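You operate a simulated robot arm through the tools that you are given. There is no shell and no other tool.

You run a simulated robot arm. Do the job below in one go: nothing can be reset, and whatever is moved stays where it is left.

## Task
Put things in order on the kitting table. At the end: the silver bracket (marked "1") from the kitting table is on the red tray; the grey filter is in the yellow bin; the white roller from the kitting table stands where the silver bracket stood; the black roller from the kitting table stands on top of the green block; whatever was shut is shut again. Leave all else as you found it, and nothing knocked over.
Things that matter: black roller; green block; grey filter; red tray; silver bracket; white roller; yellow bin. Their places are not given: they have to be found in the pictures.

Only the result counts: the job must be done as asked and must still hold three seconds after the hand-in. Knocking over, shifting, dropping, spilling or breaking anything else fails it.

## Robot
A 6-joint arm with a two-finger parallel gripper, fixed in place. Base frame: the origin is at the foot of the arm, x ahead of it, y to its left, z up; the work surface is at about z = 0. Lengths are in cm, angles in rad, forces in N, time in s.
With the tool pointing down near the work surface it reaches from about 18 to 46 cm from the base axis. Its first joint turns from -1.222 to 1.222 rad. Payload 1.9 kg.
Tool frame: the origin (TCP) lies between the finger pads and is the grasp point; the fingertips stand 2.3 cm ahead of it; z points along the fingers, y is the line along which they close. Largest opening 9.4 cm; finger width 3.8, thickness 1; the body of the gripper, 5.4 by 9.6 cm, starts 3.9 cm behind the TCP.
Orientation is told as [roll, pitch, yaw] about the base's x, y, z axes, in that order, counted from this pose: with the fingers straight down and closing along the base's y, the tool's x points along the base's -x, its y along +y and its z along -z.

## Interface
- The arm moves only by the tool nudge_tool. Its argument "deltas" is one flat list of numbers, 7 for each row, row after row: the turn, a rotation vector about the base's x, y, z in rad, then the shift along the base's x, y, z in mm, then the gripper command, from -1 (fully open) to 1 (shut), values between in proportion. In form: [ax, ay, az, tx, ty, tz, grip, ax, ay, az, tx, ty, tz, grip, ...]. A call has 1 to 20 rows; each row shifts and turns the commanded pose from where the row before left it. Each row takes 0.2 s and may step no farther than 5 cm and 0.15 rad from the row before; otherwise, or with a gripper value out of range, the whole call is refused. Where a pose cannot be reached the arm comes as near as it can. A force on the tool above 40 N (or 10 N above the force at the start of the call, whichever is more), or a blocked arm, ends the call early, and 0.2 s more pass. Each finger travels about 10.8 cm/s and halts on what it meets, pressing with about 21 N; the grip force reading is that of the motor and also rises with nothing between the fingers. The clock runs only during rows and for 0.2 s after the last one: add rows that do not move to give the fingers time. The reply holds the time, the measured pose of the TCP, the force on the tool along the base axes, the opening and the grip force, in the units named above and with some noise, with the torque about the TCP (base axes, N m) and any sound that the robot's microphone picked up.
- Cameras (640 x 400 px; columns grow to the right, rows downward): "scene" is fixed at [3.84, 30.51, 41.31]; the picture's right is [-0.89, -0.46, 0.00], its down [-0.31, 0.58, -0.75] and it looks along [0.35, -0.67, -0.66] (base axes); focal length 214 px, centre (320, 200). "wrist" rides on the gripper at [8.6, 1.6, -7.4] in the tool frame; the picture's right is [-0.18, 0.98, 0.00], its down [-0.58, -0.11, -0.81] and it looks along [-0.79, -0.15, 0.59] (tool axes); focal length 243 px, centre (320, 200).
- get_image(camera): a new picture of that camera. It takes no simulated time.
- measure_at(camera, pixels): there is no depth. For up to 12 entries [column, row, z] of the newest picture of that camera ("zoom" is the newest enlarged one), the place [x, y] in the base frame at which the ray of that pixel passes the height z, good to about 0.2 cm. It takes no simulated time.
- close_up(camera, box): a new picture of the part [left, top, right, bottom] of that camera's present view, enlarged. It takes no simulated time.
- close_job(): hands the job in; it is judged then, once.

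Open the gripper and draw the arm clear of the work before you hand the job in, unless the task says otherwise.

The tools are called after "Call:" as a command line: name --argument value ..., lists and objects as JSON in quotes. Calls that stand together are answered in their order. nudge_tool: Moves the arm, as the interface text tells. Its arguments: {"type":"object","properties":{"deltas":{"type":"array","items":{"type":"number"}}},"required":["deltas"]} The other tools are called the same way: get_image (camera) takes a picture; measure_at (camera, pixels) gives the place at which the rays of pixels pass given heights; close_up (camera, box) takes an enlarged picture of a part of a camera's view; close_job () hands the job in.

At the start:

```text
clock: 0.0
tcp_pos: [24.61, -5.47, 30.98]
ee_rot: [0.0, 0.0, 0.001]
wrist_force: [-0.2, -0.2, -0.5]
torque: [-0.02, 0.01, 0.02]
grip_width: 9.41
finger_force: 0.0
```

scene: 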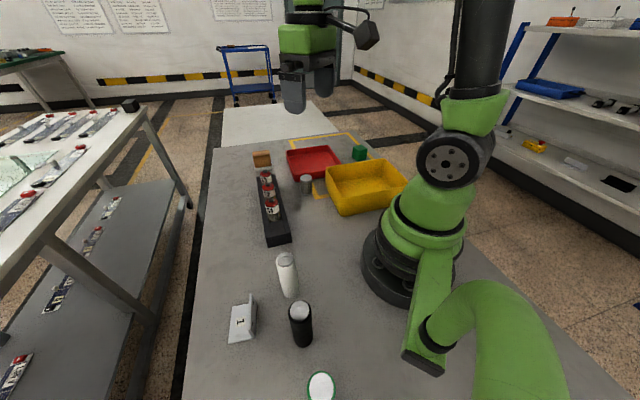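
wrist: 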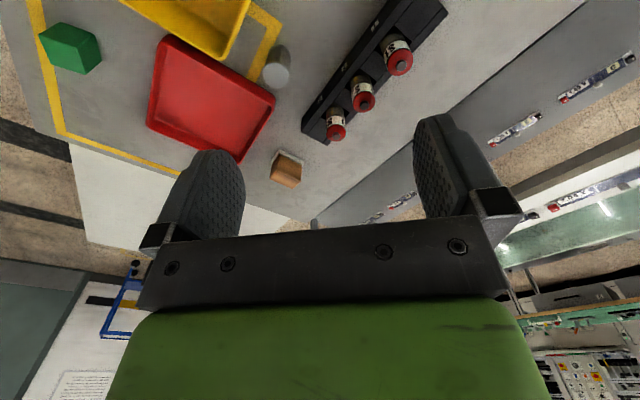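

The scene shows a silver bracket near (240,320), a white roller near (287,275), a black roller near (300,325), a grey cylinder near (306,185), a red tray, a yellow bin and a green block near (358,152). I take enlarged views to see the details.

Call:
close_up --camera "scene" --box '[200, 230, 360, 400]'

Call:
close_up --camera "scene" --box '[240, 130, 420, 250]'

```text
2.35 times, centred on (280, 315) of scene
```

zoom: 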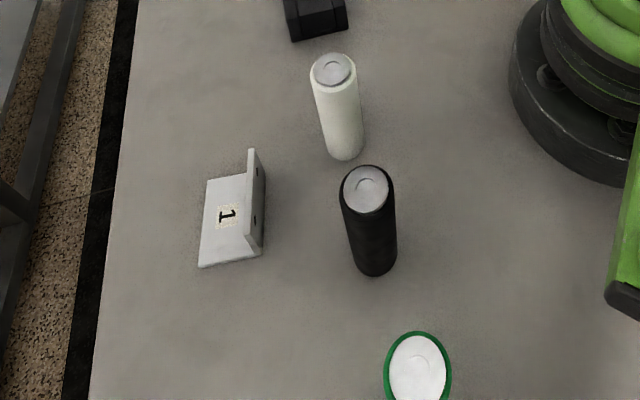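

```text
3.33 times, centred on (330, 190) of scene
```

zoom: 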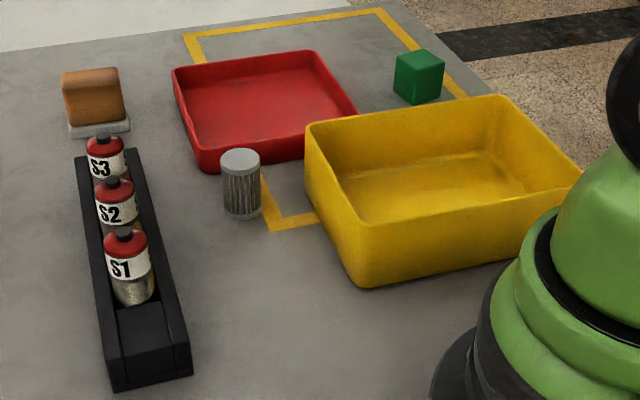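

The filter, with its pleated side, is at about (306,185) in the scene. I measure the far group on the newest enlarged picture: filter base and top, green block corners, red tray corners and yellow bin corners.

Call:
measure_at --camera "zoom" --pixels '[[243, 218, 0], [225, 210, 0], [261, 210, 0], [240, 160, 5], [240, 160, 6], [418, 104, 0], [395, 92, 0], [441, 97, 0], [420, 72, 4], [420, 72, 3], [397, 56, 4], [444, 62, 4]]'

Call:
measure_at --camera "scene" --pixels '[[287, 156, 2], [331, 145, 2], [343, 160, 2], [297, 178, 2], [297, 181, 0], [326, 167, 5], [380, 158, 5], [407, 184, 5], [343, 196, 5], [343, 216, 0], [305, 150, 2], [325, 162, 1]]'

```text
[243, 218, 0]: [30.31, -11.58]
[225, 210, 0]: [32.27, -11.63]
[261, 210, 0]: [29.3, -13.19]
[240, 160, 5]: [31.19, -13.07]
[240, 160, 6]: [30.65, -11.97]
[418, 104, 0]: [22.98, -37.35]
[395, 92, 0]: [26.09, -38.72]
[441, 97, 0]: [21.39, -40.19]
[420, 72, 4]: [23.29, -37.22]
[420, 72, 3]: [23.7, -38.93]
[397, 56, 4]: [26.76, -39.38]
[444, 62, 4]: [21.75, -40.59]
```

```text
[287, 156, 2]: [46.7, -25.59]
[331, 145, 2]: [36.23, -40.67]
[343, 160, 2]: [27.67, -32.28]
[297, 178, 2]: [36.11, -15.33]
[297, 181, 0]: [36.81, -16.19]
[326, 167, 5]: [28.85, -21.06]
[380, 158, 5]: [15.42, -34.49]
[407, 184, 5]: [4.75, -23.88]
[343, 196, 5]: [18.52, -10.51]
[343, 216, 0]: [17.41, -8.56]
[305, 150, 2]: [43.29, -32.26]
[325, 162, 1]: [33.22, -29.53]
```

The green block is near (23.5,-39.5), the filter near (30.7,-12.2), the red tray spans about x 28–46, y -15 to -40. Now I zoom in tighter on the near group to measure bracket and rollers.

Call:
close_up --camera "scene" --box '[220, 285, 330, 355]'

Call:
measure_at --camera "scene" --pixels '[[290, 297, 0], [286, 259, 8], [286, 259, 10], [303, 346, 0], [300, 310, 8], [300, 310, 10], [321, 386, 5], [321, 386, 8], [321, 386, 0]]'

Call:
close_up --camera "scene" --box '[280, 340, 376, 400]'

```text
5.71 times, centred on (275, 320) of scene
```

zoom: 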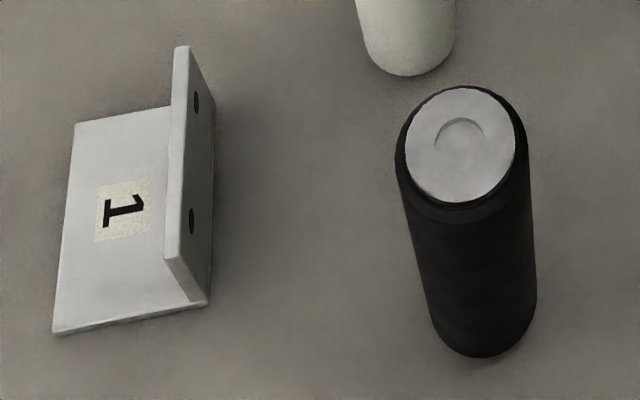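

```text
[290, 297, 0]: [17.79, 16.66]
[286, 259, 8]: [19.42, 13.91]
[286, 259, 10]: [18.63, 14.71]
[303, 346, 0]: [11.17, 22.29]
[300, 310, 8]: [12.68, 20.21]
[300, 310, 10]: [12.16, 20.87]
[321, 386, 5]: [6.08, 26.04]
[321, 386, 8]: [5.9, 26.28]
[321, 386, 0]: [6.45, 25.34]
```

```text
6.67 times, centred on (328, 370) of scene
```

zoom: 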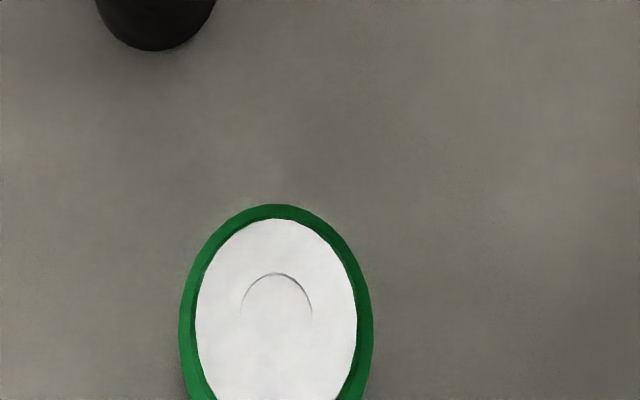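

Rollers: white base near (18.9,15.5), black base near (12.2,21.1), both about 10 cm tall; a green roller stands near (6,26) that must not be touched. Now I re-zoom on the bracket and measure its corners at a few heights.

Call:
close_up --camera "scene" --box '[215, 290, 271, 348]'

```text
6.90 times, centred on (243, 319) of scene
```

zoom: 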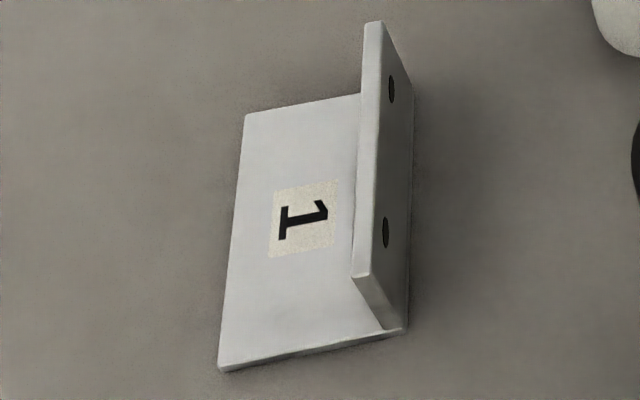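

The bracket is an L: a flat plate with corners at zoom (245,114), (220,368), (405,332) and an upright flange with top edge (372,24) to (362,277). I measure these.

Call:
measure_at --camera "zoom" --pixels '[[245, 114, 0.4], [220, 366, 0.4], [405, 332, 0], [220, 371, 0], [413, 86, 0], [374, 23, 3], [362, 278, 3], [374, 23, 4], [362, 278, 4], [383, 22, 4], [371, 278, 4], [354, 276, 4]]'

```text
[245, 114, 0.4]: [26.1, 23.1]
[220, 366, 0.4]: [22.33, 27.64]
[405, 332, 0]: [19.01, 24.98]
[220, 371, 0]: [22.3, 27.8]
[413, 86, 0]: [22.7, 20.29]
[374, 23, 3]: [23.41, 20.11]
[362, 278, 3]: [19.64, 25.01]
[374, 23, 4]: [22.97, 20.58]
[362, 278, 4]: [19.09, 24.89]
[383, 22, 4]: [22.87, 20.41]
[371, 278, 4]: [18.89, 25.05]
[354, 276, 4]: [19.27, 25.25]
```

Bracket: base about 6 x 4.3 cm centred near (22.5,24.0), flange 4.1 cm high along the line (19,25)–(22.7,20.3). I look closer at the lower-right part of the scene and at the wrist view of the far group.

Call:
close_up --camera "scene" --box '[340, 100, 640, 400]'

Call:
close_up --camera "wrist" --box '[0, 0, 320, 200]'

```text
1.33 times, centred on (490, 250) of scene
```

zoom: 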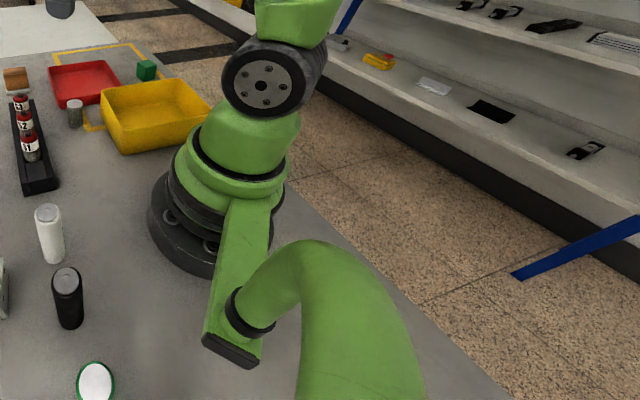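

```text
2.00 times, centred on (160, 100) of wrist
```

zoom: 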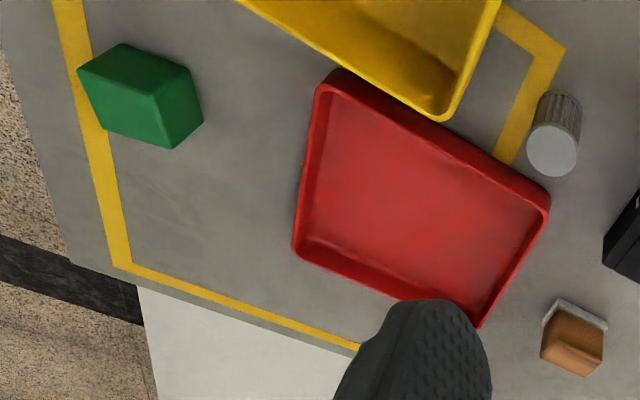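

In the wrist zoom the green block's upper face has corners (80,70), (155,95), (170,148), (105,130) and base corners (120,45), (190,68), (203,120). I measure these and the filter.

Call:
measure_at --camera "zoom" --pixels '[[120, 45, 0], [190, 68, 0], [203, 120, 0], [80, 70, 4], [155, 95, 4], [170, 148, 4], [105, 130, 4], [552, 152, 5], [552, 152, 6], [562, 95, 0], [540, 92, 0], [582, 102, 0]]'

Call:
get_image --camera "wrist"

```text
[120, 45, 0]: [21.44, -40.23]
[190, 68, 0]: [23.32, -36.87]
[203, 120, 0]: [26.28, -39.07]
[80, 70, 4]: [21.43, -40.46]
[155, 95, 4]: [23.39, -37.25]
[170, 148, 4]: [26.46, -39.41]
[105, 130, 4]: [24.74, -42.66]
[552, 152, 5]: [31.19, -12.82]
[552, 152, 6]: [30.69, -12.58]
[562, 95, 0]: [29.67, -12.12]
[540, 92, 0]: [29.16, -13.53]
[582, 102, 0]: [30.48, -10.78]
```

```text
taken
```

wrist: 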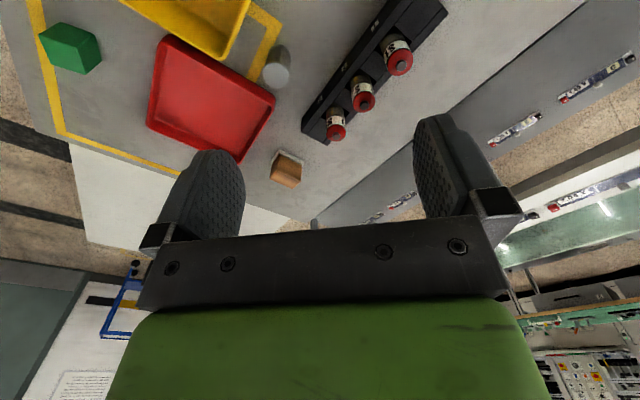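

Filter centre comes out at (31.2,-12.95), 5 cm tall, about 3.3 cm wide; green block centre (23.95,-39.8), 4 cm tall, about 3.8 cm wide. I first go above the filter at z=12 with yaw about -0.44, fingers partly open.

Call:
nudge_tool --deltas '[0, 0, -0.055, 8.2, -9.4, -23.7, -0.3, 0, 0, -0.055, 8.2, -9.4, -23.7, -0.3, 0, 0, -0.055, 8.2, -9.4, -23.7, -0.3, 0, 0, -0.055, 8.2, -9.4, -23.7, -0.3, 0, 0, -0.055, 8.2, -9.4, -23.7, -0.3, 0, 0, -0.055, 8.2, -9.4, -23.7, -0.3, 0, 0, -0.055, 8.2, -9.4, -23.7, -0.3, 0, 0, -0.055, 8.2, -9.4, -23.7, -0.3, 0, 0, 0, 0, 0, 0, -0.3]'

Call:
get_image --camera "wrist"

Call:
get_image --camera "scene"

```text
clock: 2.0
tcp_pos: [31.19, -12.96, 11.94]
ee_rot: [0.0, -0.001, -0.44]
wrist_force: [0.5, -1.0, 0.1]
torque: [0.0, 0.03, -0.03]
grip_width: 6.11
finger_force: 0.0
```

```text
taken
```

wrist: 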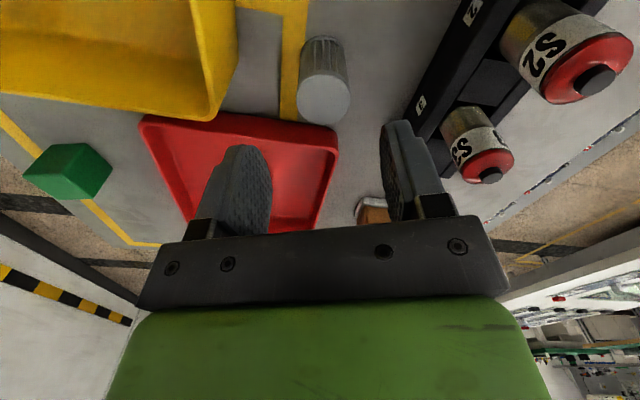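

```text
taken
```

scene: 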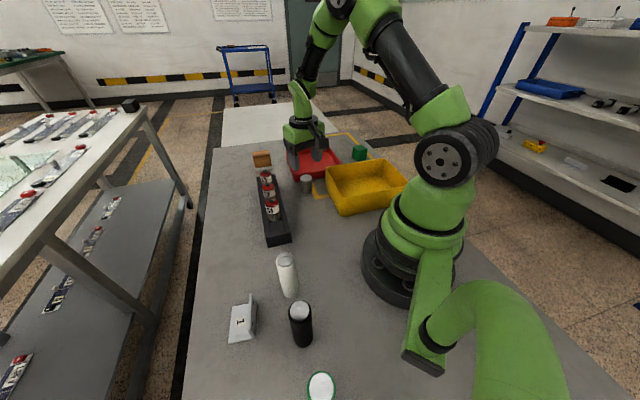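

The wrist view shows the filter cap at (324,99), rack and bottles to the right. I measure the filter cap and rack/bottle edges to check finger clearance.

Call:
measure_at --camera "wrist" --pixels '[[324, 99, 5], [298, 101, 5], [350, 99, 5], [324, 122, 5], [408, 112, 2], [408, 112, 0], [432, 60, 2], [490, 176, 6], [490, 176, 8], [595, 80, 6], [595, 80, 8], [470, 110, 3]]'

Call:
close_up --camera "scene" --box '[245, 140, 345, 250]'

```text
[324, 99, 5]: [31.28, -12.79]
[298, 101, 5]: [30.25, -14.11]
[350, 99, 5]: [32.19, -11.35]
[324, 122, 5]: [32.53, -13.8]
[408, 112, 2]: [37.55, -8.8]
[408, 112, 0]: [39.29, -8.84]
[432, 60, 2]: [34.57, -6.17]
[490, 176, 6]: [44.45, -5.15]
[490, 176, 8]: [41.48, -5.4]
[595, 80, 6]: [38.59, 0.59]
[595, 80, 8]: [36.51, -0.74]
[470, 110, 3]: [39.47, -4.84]
```

```text
3.64 times, centred on (295, 195) of scene
```

zoom: 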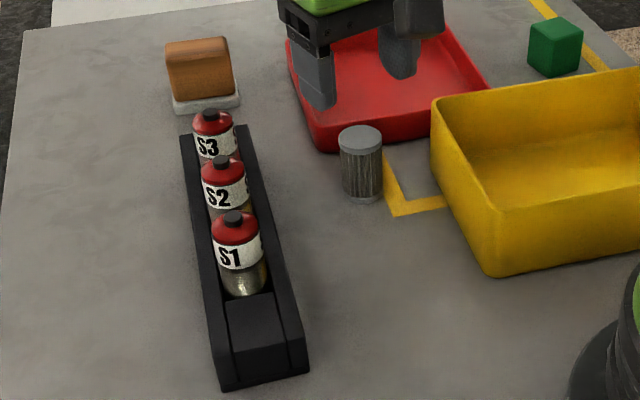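

The filter centre reads (31.27,-12.8) and the rack stays clear of the fingers. I go straight down to z=3 and look.

Call:
nudge_tool --deltas '[0, 0, 0, 0.6, 1.5, -20, -0.3, 0, 0, 0, 0, 0, -20, -0.3, 0, 0, 0, 0, 0, -20, -0.3, 0, 0, 0, 0, 0, -16, -0.3, 0, 0, 0, 0, 0, -13, -0.3, 0, 0, 0, 0, 0, 0, -0.3]'

Call:
get_image --camera "wrist"

Call:
close_up --camera "scene" --box '[245, 110, 375, 220]'

```text
clock: 3.4
tcp_pos: [31.23, -12.67, 2.92]
ee_rot: [-0.001, 0.001, -0.439]
wrist_force: [0.8, 0.5, -0.6]
torque: [0.02, 0.01, -0.06]
grip_width: 6.1
finger_force: 0.1
```

```text
taken
```

wrist: 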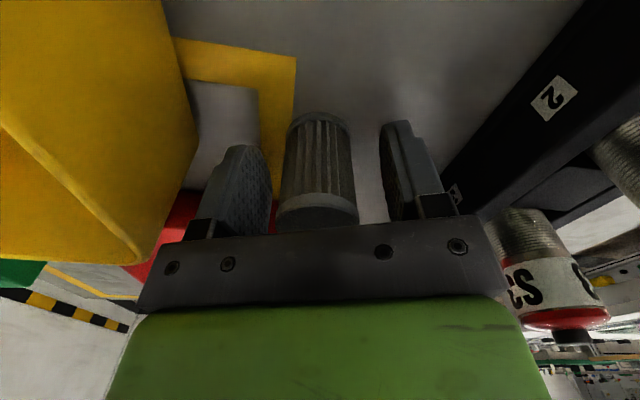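

```text
3.64 times, centred on (310, 165) of scene
```

zoom: 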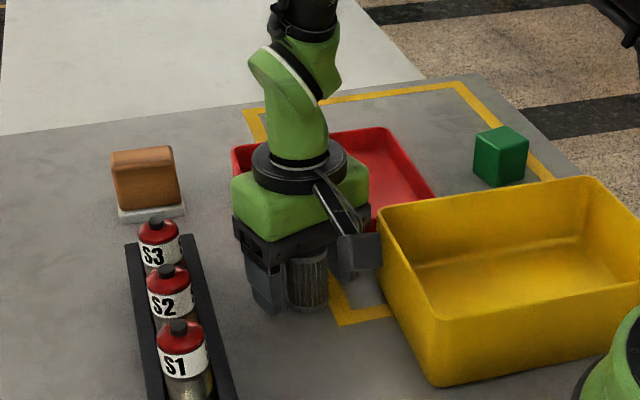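

The filter sits between the fingers at (318,170). I close the gripper on it and lift straight up.

Call:
nudge_tool --deltas '[0, 0, 0, 0, 0, 0, 0.3, 0, 0, 0, 0, 0, 0, 1, 0, 0, 0, 0, 0, 0, 1, 0, 0, 0, 0, 0, 0, 1]'

```text
clock: 4.4
tcp_pos: [31.27, -12.68, 3.12]
ee_rot: [-0.002, 0.001, -0.439]
wrist_force: [-0.4, 0.1, -0.1]
torque: [-0.01, -0.04, -0.01]
grip_width: 3.4
finger_force: 20.9
```

The filter is gripped (opening 3.4, force 20.9). I lift to about z=14, then swing over the yellow bin centre near (16.5,-20.8) with yaw -0.785.

Call:
nudge_tool --deltas '[0, 0, 0, 0, 0, 10, 1, 0, 0, 0, 0, 0, 25, 1, 0, 0, 0, 0, 0, 25, 1, 0, 0, 0, 0, 0, 25, 1, 0, 0, 0, 0, 0, 25, 1, 0, 0, -0.049, -21, -11.6, 0, 1, 0, 0, -0.049, -21, -11.6, 0, 1, 0, 0, -0.049, -21, -11.6, 0, 1, 0, 0, -0.049, -21, -11.6, 0, 1, 0, 0, -0.049, -21, -11.6, 0, 1, 0, 0, -0.049, -21, -11.6, 0, 1, 0, 0, -0.051, -21.7, -11.6, 0, 1, 0, 0, 0, 0, 0, 0, 1]'

Call:
get_image --camera "wrist"

Call:
get_image --camera "scene"

```text
clock: 7.2
tcp_pos: [16.49, -21.07, 14.07]
ee_rot: [-0.001, 0.0, -0.786]
wrist_force: [0.4, -0.5, -1.0]
torque: [-0.05, -0.01, 0.05]
grip_width: 3.39
finger_force: 20.9
```

```text
taken
```

wrist: 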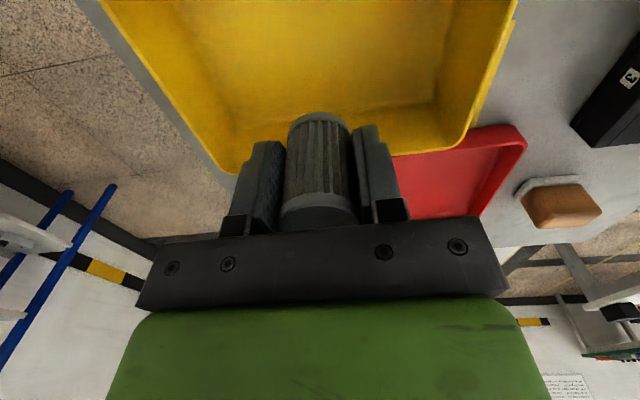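

```text
taken
```

scene: 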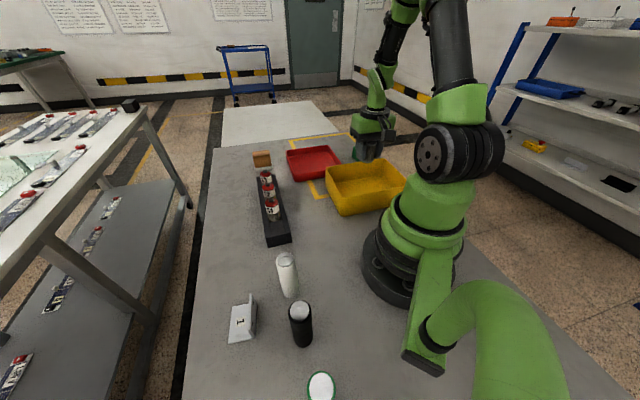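

The filter hangs over the bin. I measure the bin's visible rim corners (232,170) and (468,142) and points on its side rims to place it centrally.

Call:
measure_at --camera "wrist" --pixels '[[232, 172, 6.3], [465, 142, 6.3], [110, 8, 6.3], [512, 10, 6.3], [252, 122, 0.5], [435, 105, 0.5], [345, 157, 6.3]]'

Call:
close_up --camera "scene" --box '[310, 110, 430, 230]'

```text
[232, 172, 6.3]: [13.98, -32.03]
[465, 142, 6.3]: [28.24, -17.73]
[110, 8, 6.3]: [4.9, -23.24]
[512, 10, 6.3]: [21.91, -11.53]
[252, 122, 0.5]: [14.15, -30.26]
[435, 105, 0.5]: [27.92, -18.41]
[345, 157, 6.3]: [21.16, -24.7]
```

```text
3.33 times, centred on (370, 170) of scene
```

zoom: 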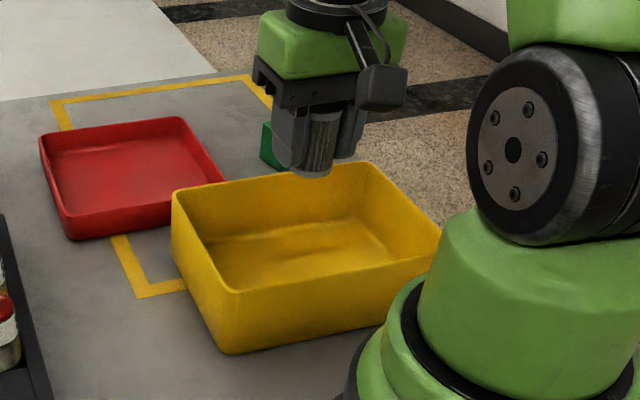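

The bin's far rim runs (14,-32)–(28.2,-17.7), so the TCP at (16.5,-21.1) is close to its middle. I lower into the bin to z≈4.1, then feel for the floor.

Call:
nudge_tool --deltas '[0, 0, 0, -1, 4, -20, 1, 0, 0, 0, 0, 0, -20, 1, 0, 0, 0, 0, 0, -20, 1, 0, 0, 0, 0, 0, -20, 1, 0, 0, 0, 0, 0, -15, 1, 0, 0, 0, 0, 0, -5, 1, 0, 0, 0, 0, 0, 0, 1]'

Call:
get_image --camera "wrist"

```text
clock: 8.8
tcp_pos: [16.43, -20.47, 4.02]
ee_rot: [-0.001, 0.0, -0.785]
wrist_force: [0.4, 0.1, -0.6]
torque: [-0.01, -0.03, 0.01]
grip_width: 3.38
finger_force: 21.2
```

```text
taken
```

wrist: 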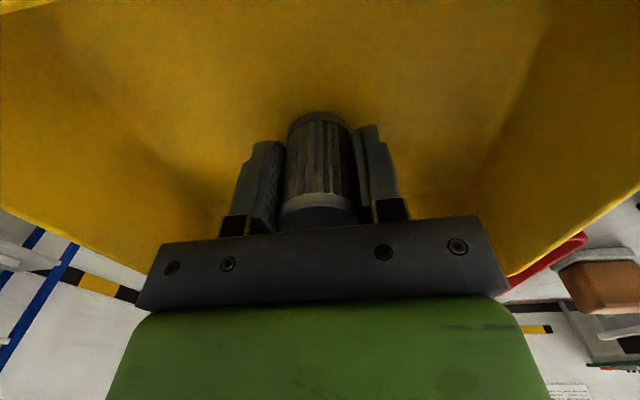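

No contact yet at z=4.02 (filter base near 0.9). I step down 3 mm and read the force.

Call:
nudge_tool --deltas '[0, 0, 0, 0, 0, -2, 1, 0, 0, 0, 0, 0, -1.5, 1, 0, 0, 0, 0, 0, 0, 1]'

```text
clock: 9.6
tcp_pos: [16.36, -20.59, 3.68]
ee_rot: [-0.001, 0.0, -0.783]
wrist_force: [0.1, -0.7, -0.4]
torque: [-0.04, 0.0, -0.01]
grip_width: 3.37
finger_force: 20.4
```

Still no contact force. I step down another 2 mm.

Call:
nudge_tool --deltas '[0, 0, 0, 0, 0, -1, 1, 0, 0, 0, 0, 0, -1, 1, 0, 0, 0, 0, 0, 0, 1]'

```text
clock: 10.4
tcp_pos: [16.4, -20.47, 3.44]
ee_rot: [0.0, 0.001, -0.782]
wrist_force: [0.3, 3.3, 16.0]
torque: [0.12, 0.03, 0.0]
grip_width: 3.39
finger_force: 21.1
```

Contact: 16 N upward, the filter stands on the bin floor. I ease up 0.5 mm, open the fingers and withdraw straight up.

Call:
nudge_tool --deltas '[0, 0, 0, 0, 0, 0.5, 1, 0, 0, 0, 0, 0, 0, 0.2, 0, 0, 0, 0, 0, 0, -0.2, 0, 0, 0, 0, 0, 0, -0.3, 0, 0, 0, 0, 0, 15, -0.3, 0, 0, 0, 0, 0, 25, -0.3, 0, 0, 0, 0, 0, 35, -0.3, 0, 0, 0, 0, 0, 35, -0.3, 0, 0, 0, 0, 0, 0, -0.3]'

Call:
get_image --camera "wrist"

Call:
close_up --camera "scene" --box '[310, 110, 430, 230]'

```text
clock: 12.4
tcp_pos: [16.25, -20.45, 14.43]
ee_rot: [-0.001, 0.0, -0.782]
wrist_force: [-0.4, -0.3, 0.3]
torque: [-0.03, 0.0, 0.03]
grip_width: 6.11
finger_force: 0.1
```

```text
taken
```

wrist: 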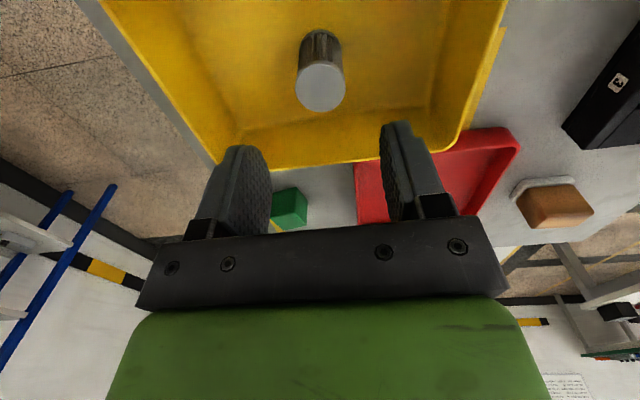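

```text
3.33 times, centred on (370, 170) of scene
```

zoom: 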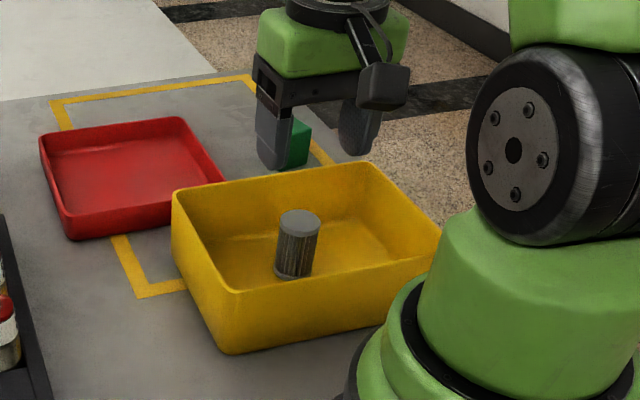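

The filter stands in the bin. Next I test whether the arm reaches above the green block (23.95,-39.8) with the tool straight down, at z≈15 first.

Call:
nudge_tool --deltas '[0, 0, -0.031, 9.5, -24.2, 0, -0.3, 0, 0, -0.031, 9.5, -24.2, 0, -0.3, 0, 0, -0.031, 9.5, -24.2, 0, -0.3, 0, 0, -0.031, 9.5, -24.2, 0, -0.3, 0, 0, -0.031, 9.5, -24.2, 0, -0.3, 0, 0, -0.031, 9.5, -24.2, 0, -0.3, 0, 0, -0.031, 9.5, -24.2, 0, -0.3, 0, 0, -0.031, 9.5, -24.2, 0, -0.3, 0, 0, 0, 0, 0, 0, -0.3, 0, 0, 0, 0, 0, 0, -0.3]'

Call:
get_image --camera "wrist"

Call:
get_image --camera "scene"

```text
clock: 14.6
tcp_pos: [23.86, -39.43, 14.39]
ee_rot: [0.001, 0.0, -1.033]
wrist_force: [0.0, 0.2, 0.2]
torque: [0.01, 0.01, 0.01]
grip_width: 6.1
finger_force: 0.0
out of reach, approached as far as the arm can: row 8
```

```text
taken
```

wrist: 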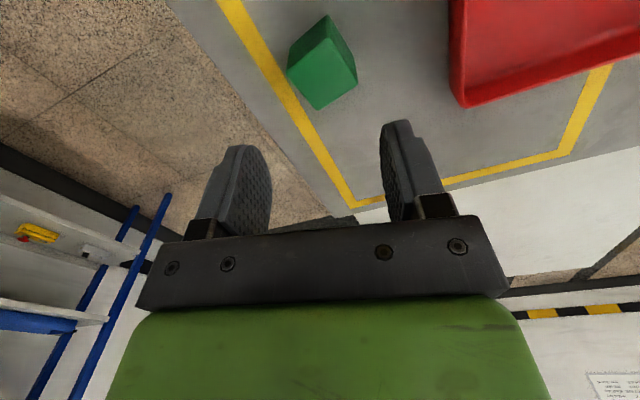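

```text
taken
```

scene: 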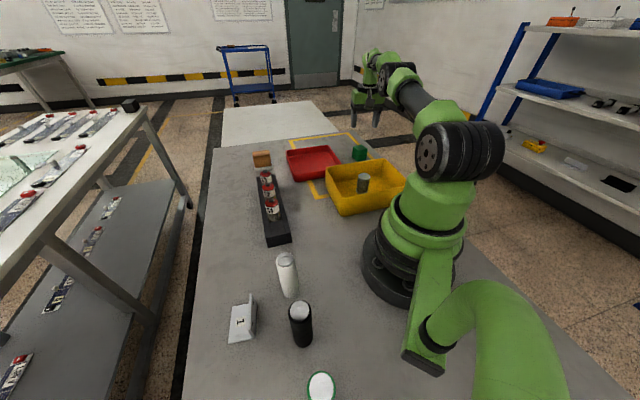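

At z=14.4 the arm gets to radius 46.1, almost there. I zoom the wrist view on the block to get its centre precisely.

Call:
close_up --camera "wrist" --box '[260, 0, 388, 120]'

```text
3.33 times, centred on (324, 60) of wrist
```

zoom: 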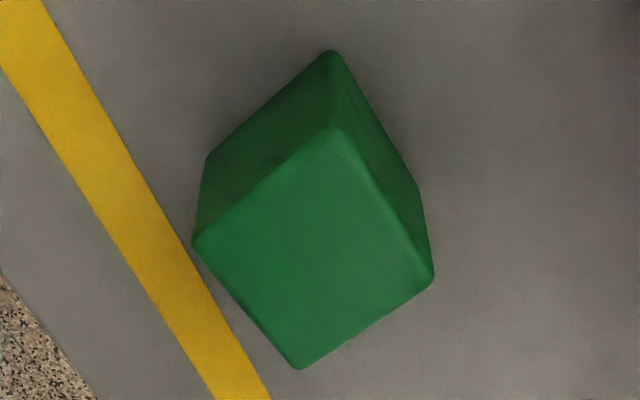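

The top face has corners at zoom (335,130), (432,278), (298,367), (195,243), with base corners (332,50), (205,160), (420,187). I measure all of them.

Call:
measure_at --camera "zoom" --pixels '[[335, 128, 4], [433, 280, 4], [298, 369, 4], [193, 243, 4], [331, 49, 0], [205, 160, 0], [420, 187, 0], [335, 128, 3.8], [433, 280, 3.8], [298, 369, 3.8], [193, 243, 3.8]]'

```text
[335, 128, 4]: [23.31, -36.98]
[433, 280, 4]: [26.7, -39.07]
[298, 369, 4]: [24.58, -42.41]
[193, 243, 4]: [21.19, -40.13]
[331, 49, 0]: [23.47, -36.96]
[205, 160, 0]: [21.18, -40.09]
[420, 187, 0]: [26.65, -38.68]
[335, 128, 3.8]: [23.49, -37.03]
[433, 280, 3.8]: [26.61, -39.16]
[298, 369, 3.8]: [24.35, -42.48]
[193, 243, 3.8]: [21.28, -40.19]
```

Block centre is (23.95,-39.65), top at 4.0, a 4 cm cube; radius 46.3. I lower to about z=11 with the open gripper (tips well above the block) to see the reach at placing height.

Call:
nudge_tool --deltas '[0, 0, 0, 0, 0, -17, -0.3, 0, 0, 0, 0, 0, -17, -0.3, 0, 0, 0, 0, 0, 0, -0.3, 0, 0, 0, 0, 0, 0, -0.3]'

```text
clock: 15.6
tcp_pos: [23.82, -39.44, 11.01]
ee_rot: [-0.001, -0.001, -1.034]
wrist_force: [0.0, 0.6, -0.1]
torque: [-0.02, -0.04, -0.02]
grip_width: 6.09
finger_force: 0.2
```

No reach warning at z=11. I nudge out to the exact block centre, +1.3 mm x and -2.1 mm y, to see if it is reachable there.

Call:
nudge_tool --deltas '[0, 0, 0, 1.3, -2.1, 0, -0.3, 0, 0, 0, 0, 0, 0, -0.3, 0, 0, 0, 0, 0, 0, -0.3]'

```text
clock: 16.4
tcp_pos: [23.99, -39.58, 11.17]
ee_rot: [0.0, 0.0, -1.032]
wrist_force: [-0.5, -0.1, 0.5]
torque: [0.04, 0.0, -0.02]
grip_width: 6.1
finger_force: 0.1
```

Reachable: (23.99,-39.58,11.17) at yaw -1.03, right over the block. Now I raise and swing on an arc (radius 30, z 26) toward the black roller.

Call:
nudge_tool --deltas '[0, 0, 0, -16.9, 27.9, 30, -0.3, 0, 0, 0, -16.9, 27.9, 30, -0.3, 0, 0, 0, -16.9, 27.9, 30, -0.3, 0, 0, 0, -16.9, 27.9, 30, -0.3, 0, 0, 0, -16.9, 27.9, 30, -0.3, 0, 0, 0.13, 31.7, 22.3, 0, -0.3, 0, 0, 0.13, 28.8, 26.3, 0, -0.3, 0, 0, 0.13, 25.1, 29.8, 0, -0.3, 0, 0, 0.13, 21.1, 32.8, 0, -0.3, 0, 0, 0.13, 16.6, 35.2, 0, -0.3, 0, 0, 0.13, 12.0, 37.1, 0, -0.3, 0, 0, 0.13, 7.0, 38.4, 0, -0.3, 0, 0, 0.13, 2.0, 38.9, 0, -0.3, 0, 0, 0.13, -3.1, 38.9, 0, -0.3, 0, 0, 0.13, -8.1, 38.1, 0, -0.3, 0, 0, 0.13, -12.9, 36.7, 0, -0.3, 0, 0, 0.13, -17.7, 34.8, 0, -0.3, 0, 0, 0.13, -22.0, 32.2, 0, -0.3, 0, 0, 0, 0, 0, 0, -0.3]'

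Call:
get_image --camera "wrist"

Call:
get_image --camera "scene"

```text
clock: 20.4
tcp_pos: [23.58, 18.6, 26.04]
ee_rot: [0.001, 0.0, 0.661]
wrist_force: [-0.5, -0.8, -0.1]
torque: [0.04, -0.01, 0.01]
grip_width: 6.13
finger_force: 0.1
```

```text
taken
```

wrist: 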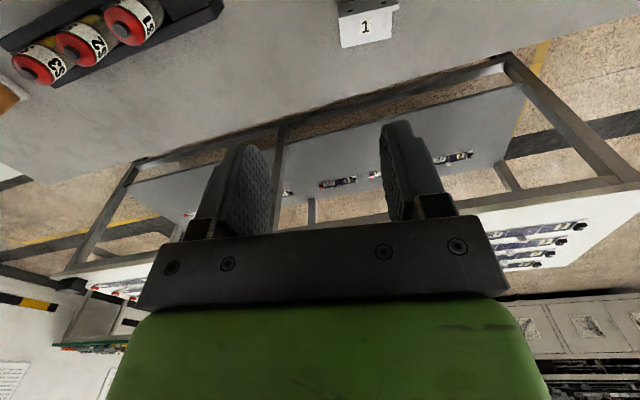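

```text
taken
```

scene: 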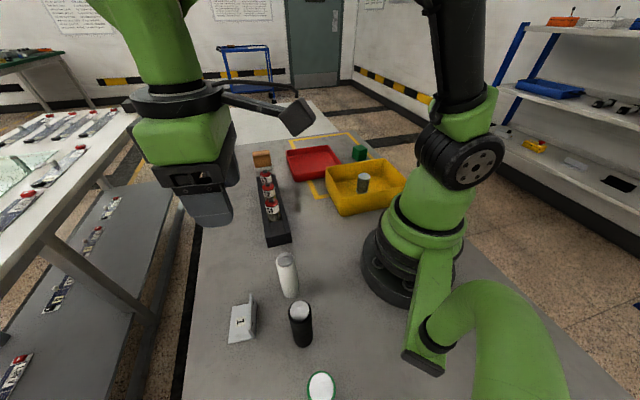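

The bracket "1" is visible at (365,30) in the wrist view. I move to above the black roller at about (12.2,21.1), z=20, yaw 1.05.

Call:
nudge_tool --deltas '[0, 0, 0.0975, -28.5, 6.2, -15, -0.3, 0, 0, 0.0975, -28.5, 6.2, -15, -0.3, 0, 0, 0.0975, -28.5, 6.2, -15, -0.3, 0, 0, 0.0975, -28.5, 6.2, -15, -0.3, 0, 0, 0, 0, 0, 0, -0.3]'

Call:
get_image --camera "wrist"

Call:
get_image --camera "scene"

```text
clock: 21.6
tcp_pos: [12.05, 21.06, 20.04]
ee_rot: [0.0, -0.001, 1.048]
wrist_force: [0.0, -0.7, -0.3]
torque: [0.0, -0.02, -0.01]
grip_width: 6.12
finger_force: 0.1
```

```text
taken
```

wrist: 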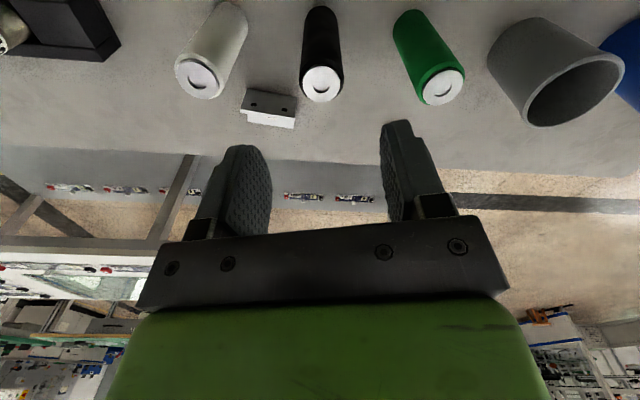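

```text
taken
```

scene: 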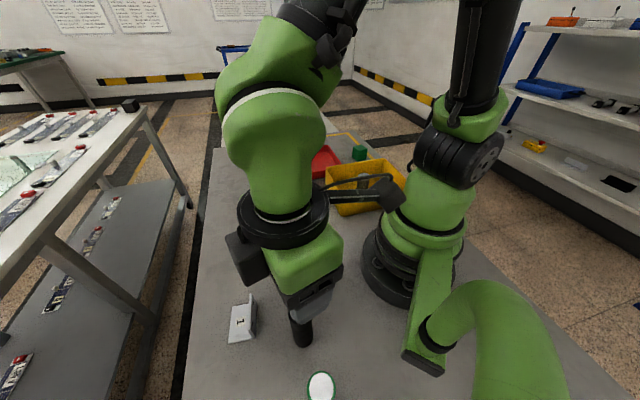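

The wrist view shows white, black and green rollers with caps at (198,80), (321,84), (443,87), plus a grey cup further right. I zoom in and measure.

Call:
close_up --camera "wrist" --box '[160, 0, 480, 140]'

Call:
measure_at --camera "wrist" --pixels '[[321, 84, 10], [321, 84, 9.5], [321, 84, 10.5], [198, 78, 10], [198, 78, 9.5], [443, 87, 10], [320, 8, 0], [303, 20, 0], [337, 20, 0], [300, 84, 10], [343, 84, 10]]'

```text
2.00 times, centred on (320, 70) of wrist
```

zoom: 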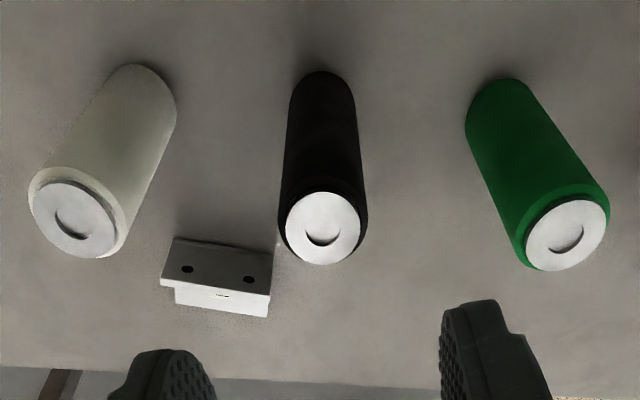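

```text
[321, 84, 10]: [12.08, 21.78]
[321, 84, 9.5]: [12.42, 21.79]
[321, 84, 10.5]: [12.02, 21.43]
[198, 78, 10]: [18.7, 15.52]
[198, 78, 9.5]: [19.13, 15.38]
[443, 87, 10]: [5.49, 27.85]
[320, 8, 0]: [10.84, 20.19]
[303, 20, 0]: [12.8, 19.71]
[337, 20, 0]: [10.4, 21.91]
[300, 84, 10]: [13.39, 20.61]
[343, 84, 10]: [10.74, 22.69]
```

Combining both cameras, the black roller stands near (12.0,21.3), height about 10.5–11. I lower to z=14 (tips still above its top) and look again.

Call:
nudge_tool --deltas '[0, 0, 0, 0, 0, -20, -0.3, 0, 0, 0, 0, 0, -20, -0.3, 0, 0, 0, 0, 0, -17, -0.3, 0, 0, 0, 0, 0, 0, -0.3]'

Call:
get_image --camera "wrist"

Call:
close_up --camera "scene" --box '[220, 240, 380, 400]'

```text
clock: 22.6
tcp_pos: [12.13, 20.96, 14.47]
ee_rot: [0.0, -0.001, 1.048]
wrist_force: [-0.3, 1.1, 0.5]
torque: [0.02, 0.0, -0.02]
grip_width: 6.11
finger_force: 0.0
```

```text
taken
```

wrist: 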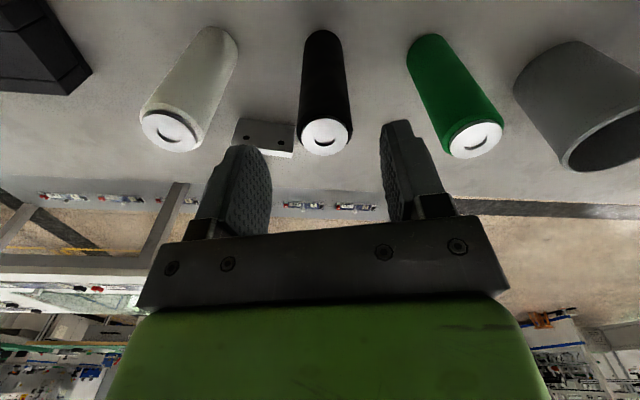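

```text
2.50 times, centred on (300, 320) of scene
```

zoom: 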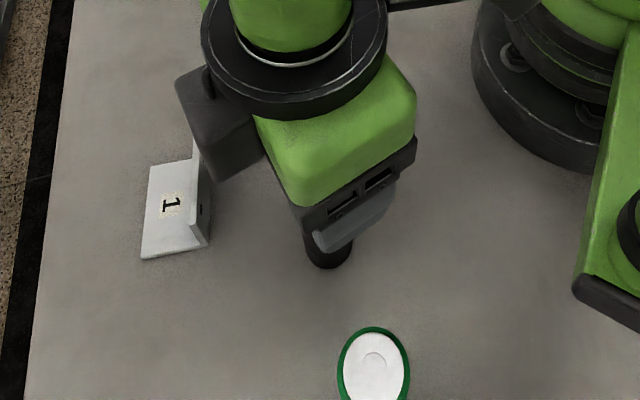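

Now the black cap is at (325,136), white cap at (170,131). I measure tops at several heights and the bases.

Call:
measure_at --camera "wrist" --pixels '[[325, 136, 10], [325, 136, 10.5], [325, 136, 11], [170, 131, 10], [170, 131, 10.5], [170, 131, 11], [321, 30, 0], [218, 27, 0], [434, 35, 0], [475, 140, 10.5]]'

Call:
close_up --camera "wrist" --box '[240, 20, 400, 170]'

```text
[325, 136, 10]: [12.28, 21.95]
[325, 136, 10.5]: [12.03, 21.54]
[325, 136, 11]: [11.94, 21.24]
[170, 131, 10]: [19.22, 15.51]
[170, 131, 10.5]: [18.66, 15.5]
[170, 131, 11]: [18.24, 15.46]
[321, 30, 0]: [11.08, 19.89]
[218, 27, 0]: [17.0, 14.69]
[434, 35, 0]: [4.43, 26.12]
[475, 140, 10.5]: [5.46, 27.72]
```

```text
2.67 times, centred on (320, 95) of wrist
```

zoom: 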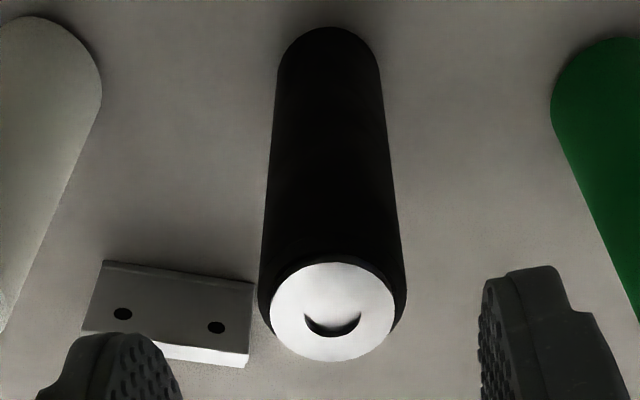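

Black roller: centre (12.05,21.24), height about 10.8. I lower to z≈7.5 with the TCP set 4 mm inward of the roller (so it later sits 4 mm farther out), then check.

Call:
nudge_tool --deltas '[0, 0, 0, -2.3, -1, 0, -0.3, 0, 0, 0, 0, 0, -20, -0.3, 0, 0, 0, 0, 0, -20, -0.3, 0, 0, 0, 0, 0, -18, -0.3, 0, 0, 0, 0, 0, -10, -0.3, 0, 0, 0, 0, 0, 0, -0.3]'

Call:
get_image --camera "wrist"

Call:
close_up --camera "scene" --box '[220, 240, 380, 400]'

```text
clock: 24.0
tcp_pos: [11.92, 20.98, 7.71]
ee_rot: [-0.001, -0.002, 1.047]
wrist_force: [0.9, 0.6, 0.1]
torque: [-0.02, 0.05, 0.0]
grip_width: 6.1
finger_force: 0.1
```

```text
taken
```

wrist: 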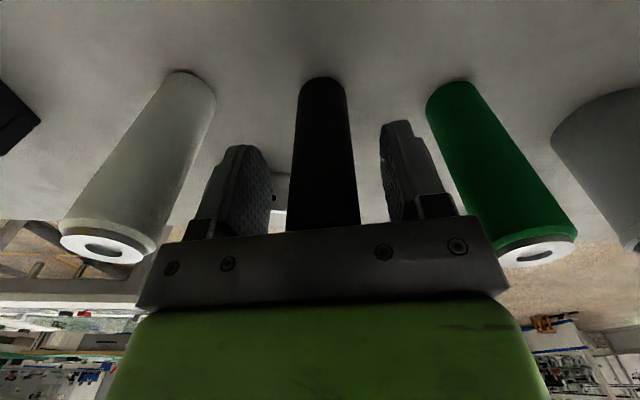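

```text
2.50 times, centred on (300, 320) of scene
```

zoom: 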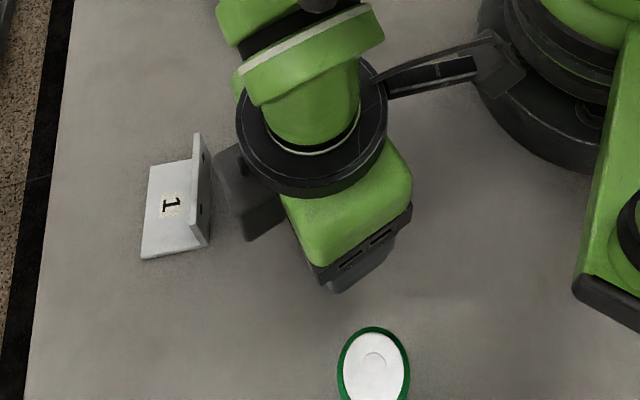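

The black roller stands midway between the open fingers. I close in steps and read the grip.

Call:
nudge_tool --deltas '[0, 0, 0, 0, 0, 0, 0.05, 0, 0, 0, 0, 0, 0, 0.2, 0, 0, 0, 0, 0, 0, 0.3, 0, 0, 0, 0, 0, 0, 1, 0, 0, 0, 0, 0, 0, 1]'

Call:
get_image --camera "wrist"

```text
clock: 25.2
tcp_pos: [11.84, 20.86, 7.71]
ee_rot: [0.001, -0.002, 1.047]
wrist_force: [1.6, 0.3, 0.4]
torque: [-0.01, -0.13, -0.01]
grip_width: 3.16
finger_force: 21.0
```

```text
taken
```

wrist: 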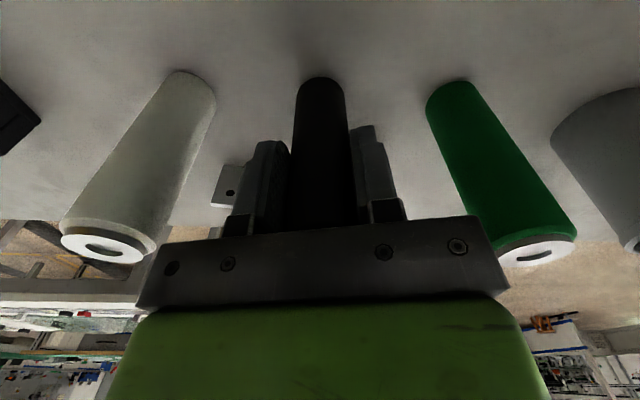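

The black roller is gripped at 3.16 cm. I lift it straight up, move out to radius 30 and swing back along the arc at half speed.

Call:
nudge_tool --deltas '[0, 0, 0, 0, 0, 8, 1, 0, 0, 0, 0, 0, 22, 1, 0, 0, 0, 0, 0, 30, 1, 0, 0, 0, 0, 0, 35, 1, 0, 0, 0, 14.85, 25.9, 33, 1, 0, 0, 0, 14.85, 25.9, 33, 1, 0, 0, -0.065, 16.3, -10.7, 0, 1, 0, 0, -0.065, 16.3, -10.7, 0, 1, 0, 0, -0.065, 14.7, -12.7, 0, 1, 0, 0, -0.065, 14.7, -12.7, 0, 1, 0, 0, -0.065, 13, -14.5, 0, 1, 0, 0, -0.065, 13, -14.5, 0, 1, 0, 0, -0.065, 11, -16.1, 0, 1, 0, 0, -0.065, 11, -16.1, 0, 1, 0, 0, -0.065, 8.9, -17.4, 0, 1, 0, 0, -0.065, 8.9, -17.4, 0, 1, 0, 0, -0.065, 6.4, -18.4, 0, 1, 0, 0, -0.065, 6.4, -18.4, 0, 1, 0, 0, -0.065, 4.1, -19.1, 0, 1, 0, 0, -0.065, 4.1, -19.1, 0, 1]'

Call:
get_image --camera "wrist"

Call:
get_image --camera "scene"

```text
clock: 29.4
tcp_pos: [29.84, 4.45, 23.77]
ee_rot: [0.0, 0.001, 0.138]
wrist_force: [-0.7, -0.8, -1.6]
torque: [0.01, 0.01, 0.0]
grip_width: 3.14
finger_force: 21.1
```

```text
taken
```

wrist: 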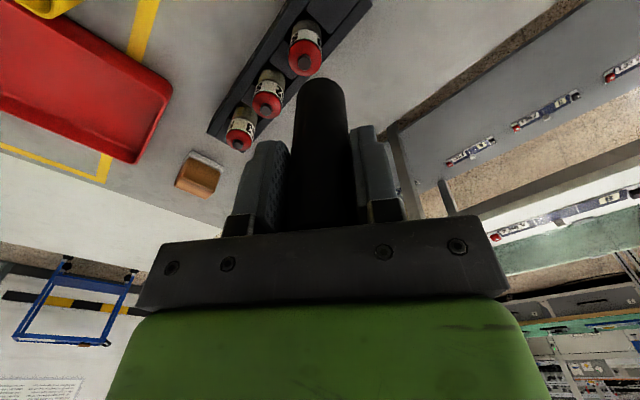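

```text
taken
```

scene: 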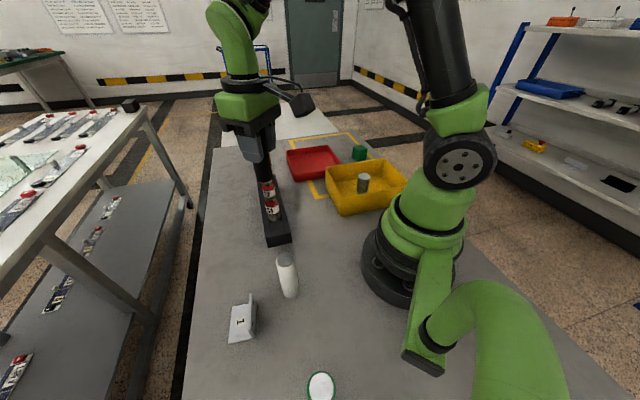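

The roller is held firm and upright. I continue along the arc toward the green block.

Call:
nudge_tool --deltas '[0, 0, -0.065, 1.5, -19.5, 0, 1, 0, 0, -0.065, 1.5, -19.5, 0, 1, 0, 0, -0.065, -1, -19.5, 0, 1, 0, 0, -0.065, -1, -19.5, 0, 1, 0, 0, -0.065, -3.5, -19.2, 0, 1, 0, 0, -0.065, -3.5, -19.2, 0, 1, 0, 0, -0.065, -6, -18.5, 0, 1, 0, 0, -0.065, -6, -18.5, 0, 1, 0, 0, -0.065, -8.3, -17.6, 0, 1, 0, 0, -0.065, -8.3, -17.6, 0, 1, 0, 0, -0.065, -10.5, -16.4, 0, 1, 0, 0, -0.065, -10.5, -16.4, 0, 1, 0, 0, -0.065, -12.5, -14.9, 0, 1, 0, 0, -0.065, -12.5, -14.9, 0, 1, 0, 0, -0.065, -14.4, -13.1, 0, 1, 0, 0, -0.065, -14.4, -13.1, 0, 1, 0, 0, -0.065, -15.8, -11.2, 0, 1, 0, 0, -0.065, -15.8, -11.2, 0, 1, 0, 0, 0, 0, 0, 0, 1]'

Call:
get_image --camera "wrist"

```text
clock: 33.4
tcp_pos: [15.64, -25.73, 23.87]
ee_rot: [0.0, 0.003, -1.029]
wrist_force: [0.6, -0.4, -2.2]
torque: [0.0, 0.0, 0.01]
grip_width: 3.16
finger_force: 21.3
```

```text
taken
```

wrist: 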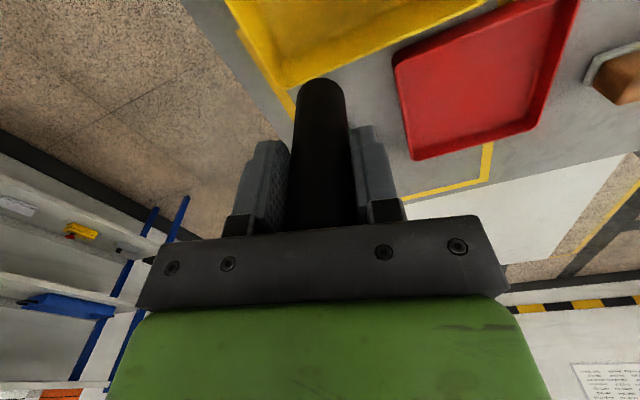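

I measure the roller's lower end in the present wrist picture (z≈16.2) to learn its offset from the TCP.

Call:
measure_at --camera "wrist" --pixels '[[322, 78, 16.2], [322, 78, 16.2], [296, 100, 16.2], [347, 97, 16.2]]'

Call:
close_up --camera "wrist" --box '[240, 60, 400, 240]'

Call:
get_image --camera "scene"

```text
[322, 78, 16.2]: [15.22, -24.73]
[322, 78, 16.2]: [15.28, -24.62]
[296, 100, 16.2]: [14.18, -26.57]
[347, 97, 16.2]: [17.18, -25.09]
```

```text
2.22 times, centred on (320, 150) of wrist
```

zoom: 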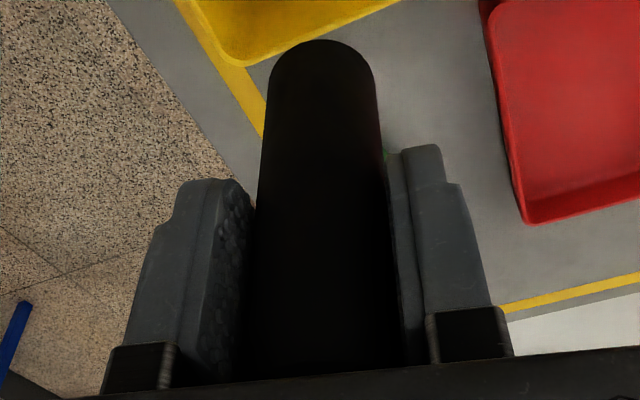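

```text
taken
```

scene: 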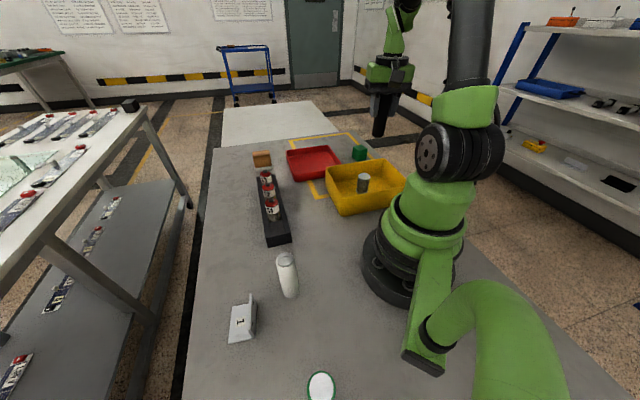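

The roller's axis sits about 4 mm outward of the TCP as planned, so the TCP target over the block is (23.73,-39.29). I move out and down to z≈15 (roller base about 7.3).

Call:
nudge_tool --deltas '[0, 0, 0, 10.1, -16.95, -11.1, 1, 0, 0, 0, 10.1, -16.95, -11.1, 1, 0, 0, 0, 10.1, -16.95, -11.1, 1, 0, 0, 0, 10.1, -16.95, -11.1, 1, 0, 0, 0, 10.1, -16.95, -11.1, 1, 0, 0, 0, 10.1, -16.95, -11.1, 1, 0, 0, 0, 10.1, -16.95, -11.1, 1, 0, 0, 0, 10.1, -16.95, -11.1, 1, 0, 0, 0, 0, 0, 0, 1, 0, 0, 0, 0, 0, 0, 1]'

Call:
get_image --camera "wrist"

Call:
close_up --camera "scene" --box '[310, 90, 430, 190]'

```text
clock: 35.6
tcp_pos: [23.7, -39.26, 14.7]
ee_rot: [0.001, 0.001, -1.031]
wrist_force: [0.3, 0.2, -1.3]
torque: [0.04, 0.04, 0.01]
grip_width: 3.17
finger_force: 21.0
```

```text
taken
```

wrist: 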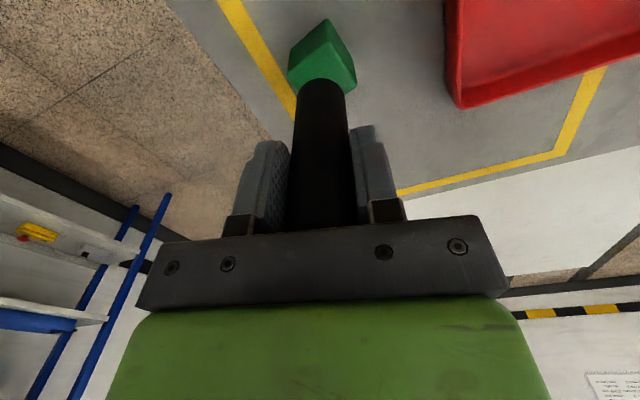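

```text
4.00 times, centred on (370, 140) of scene
```

zoom: 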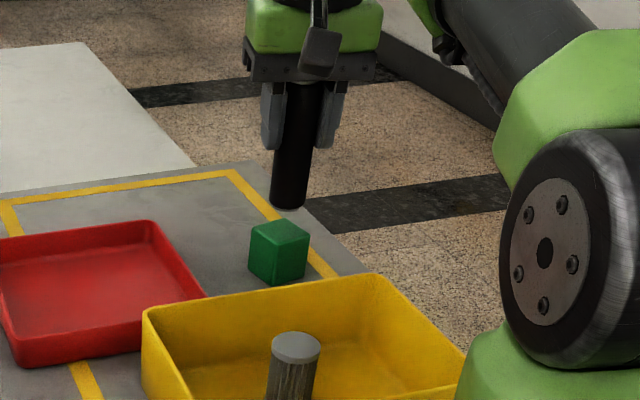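

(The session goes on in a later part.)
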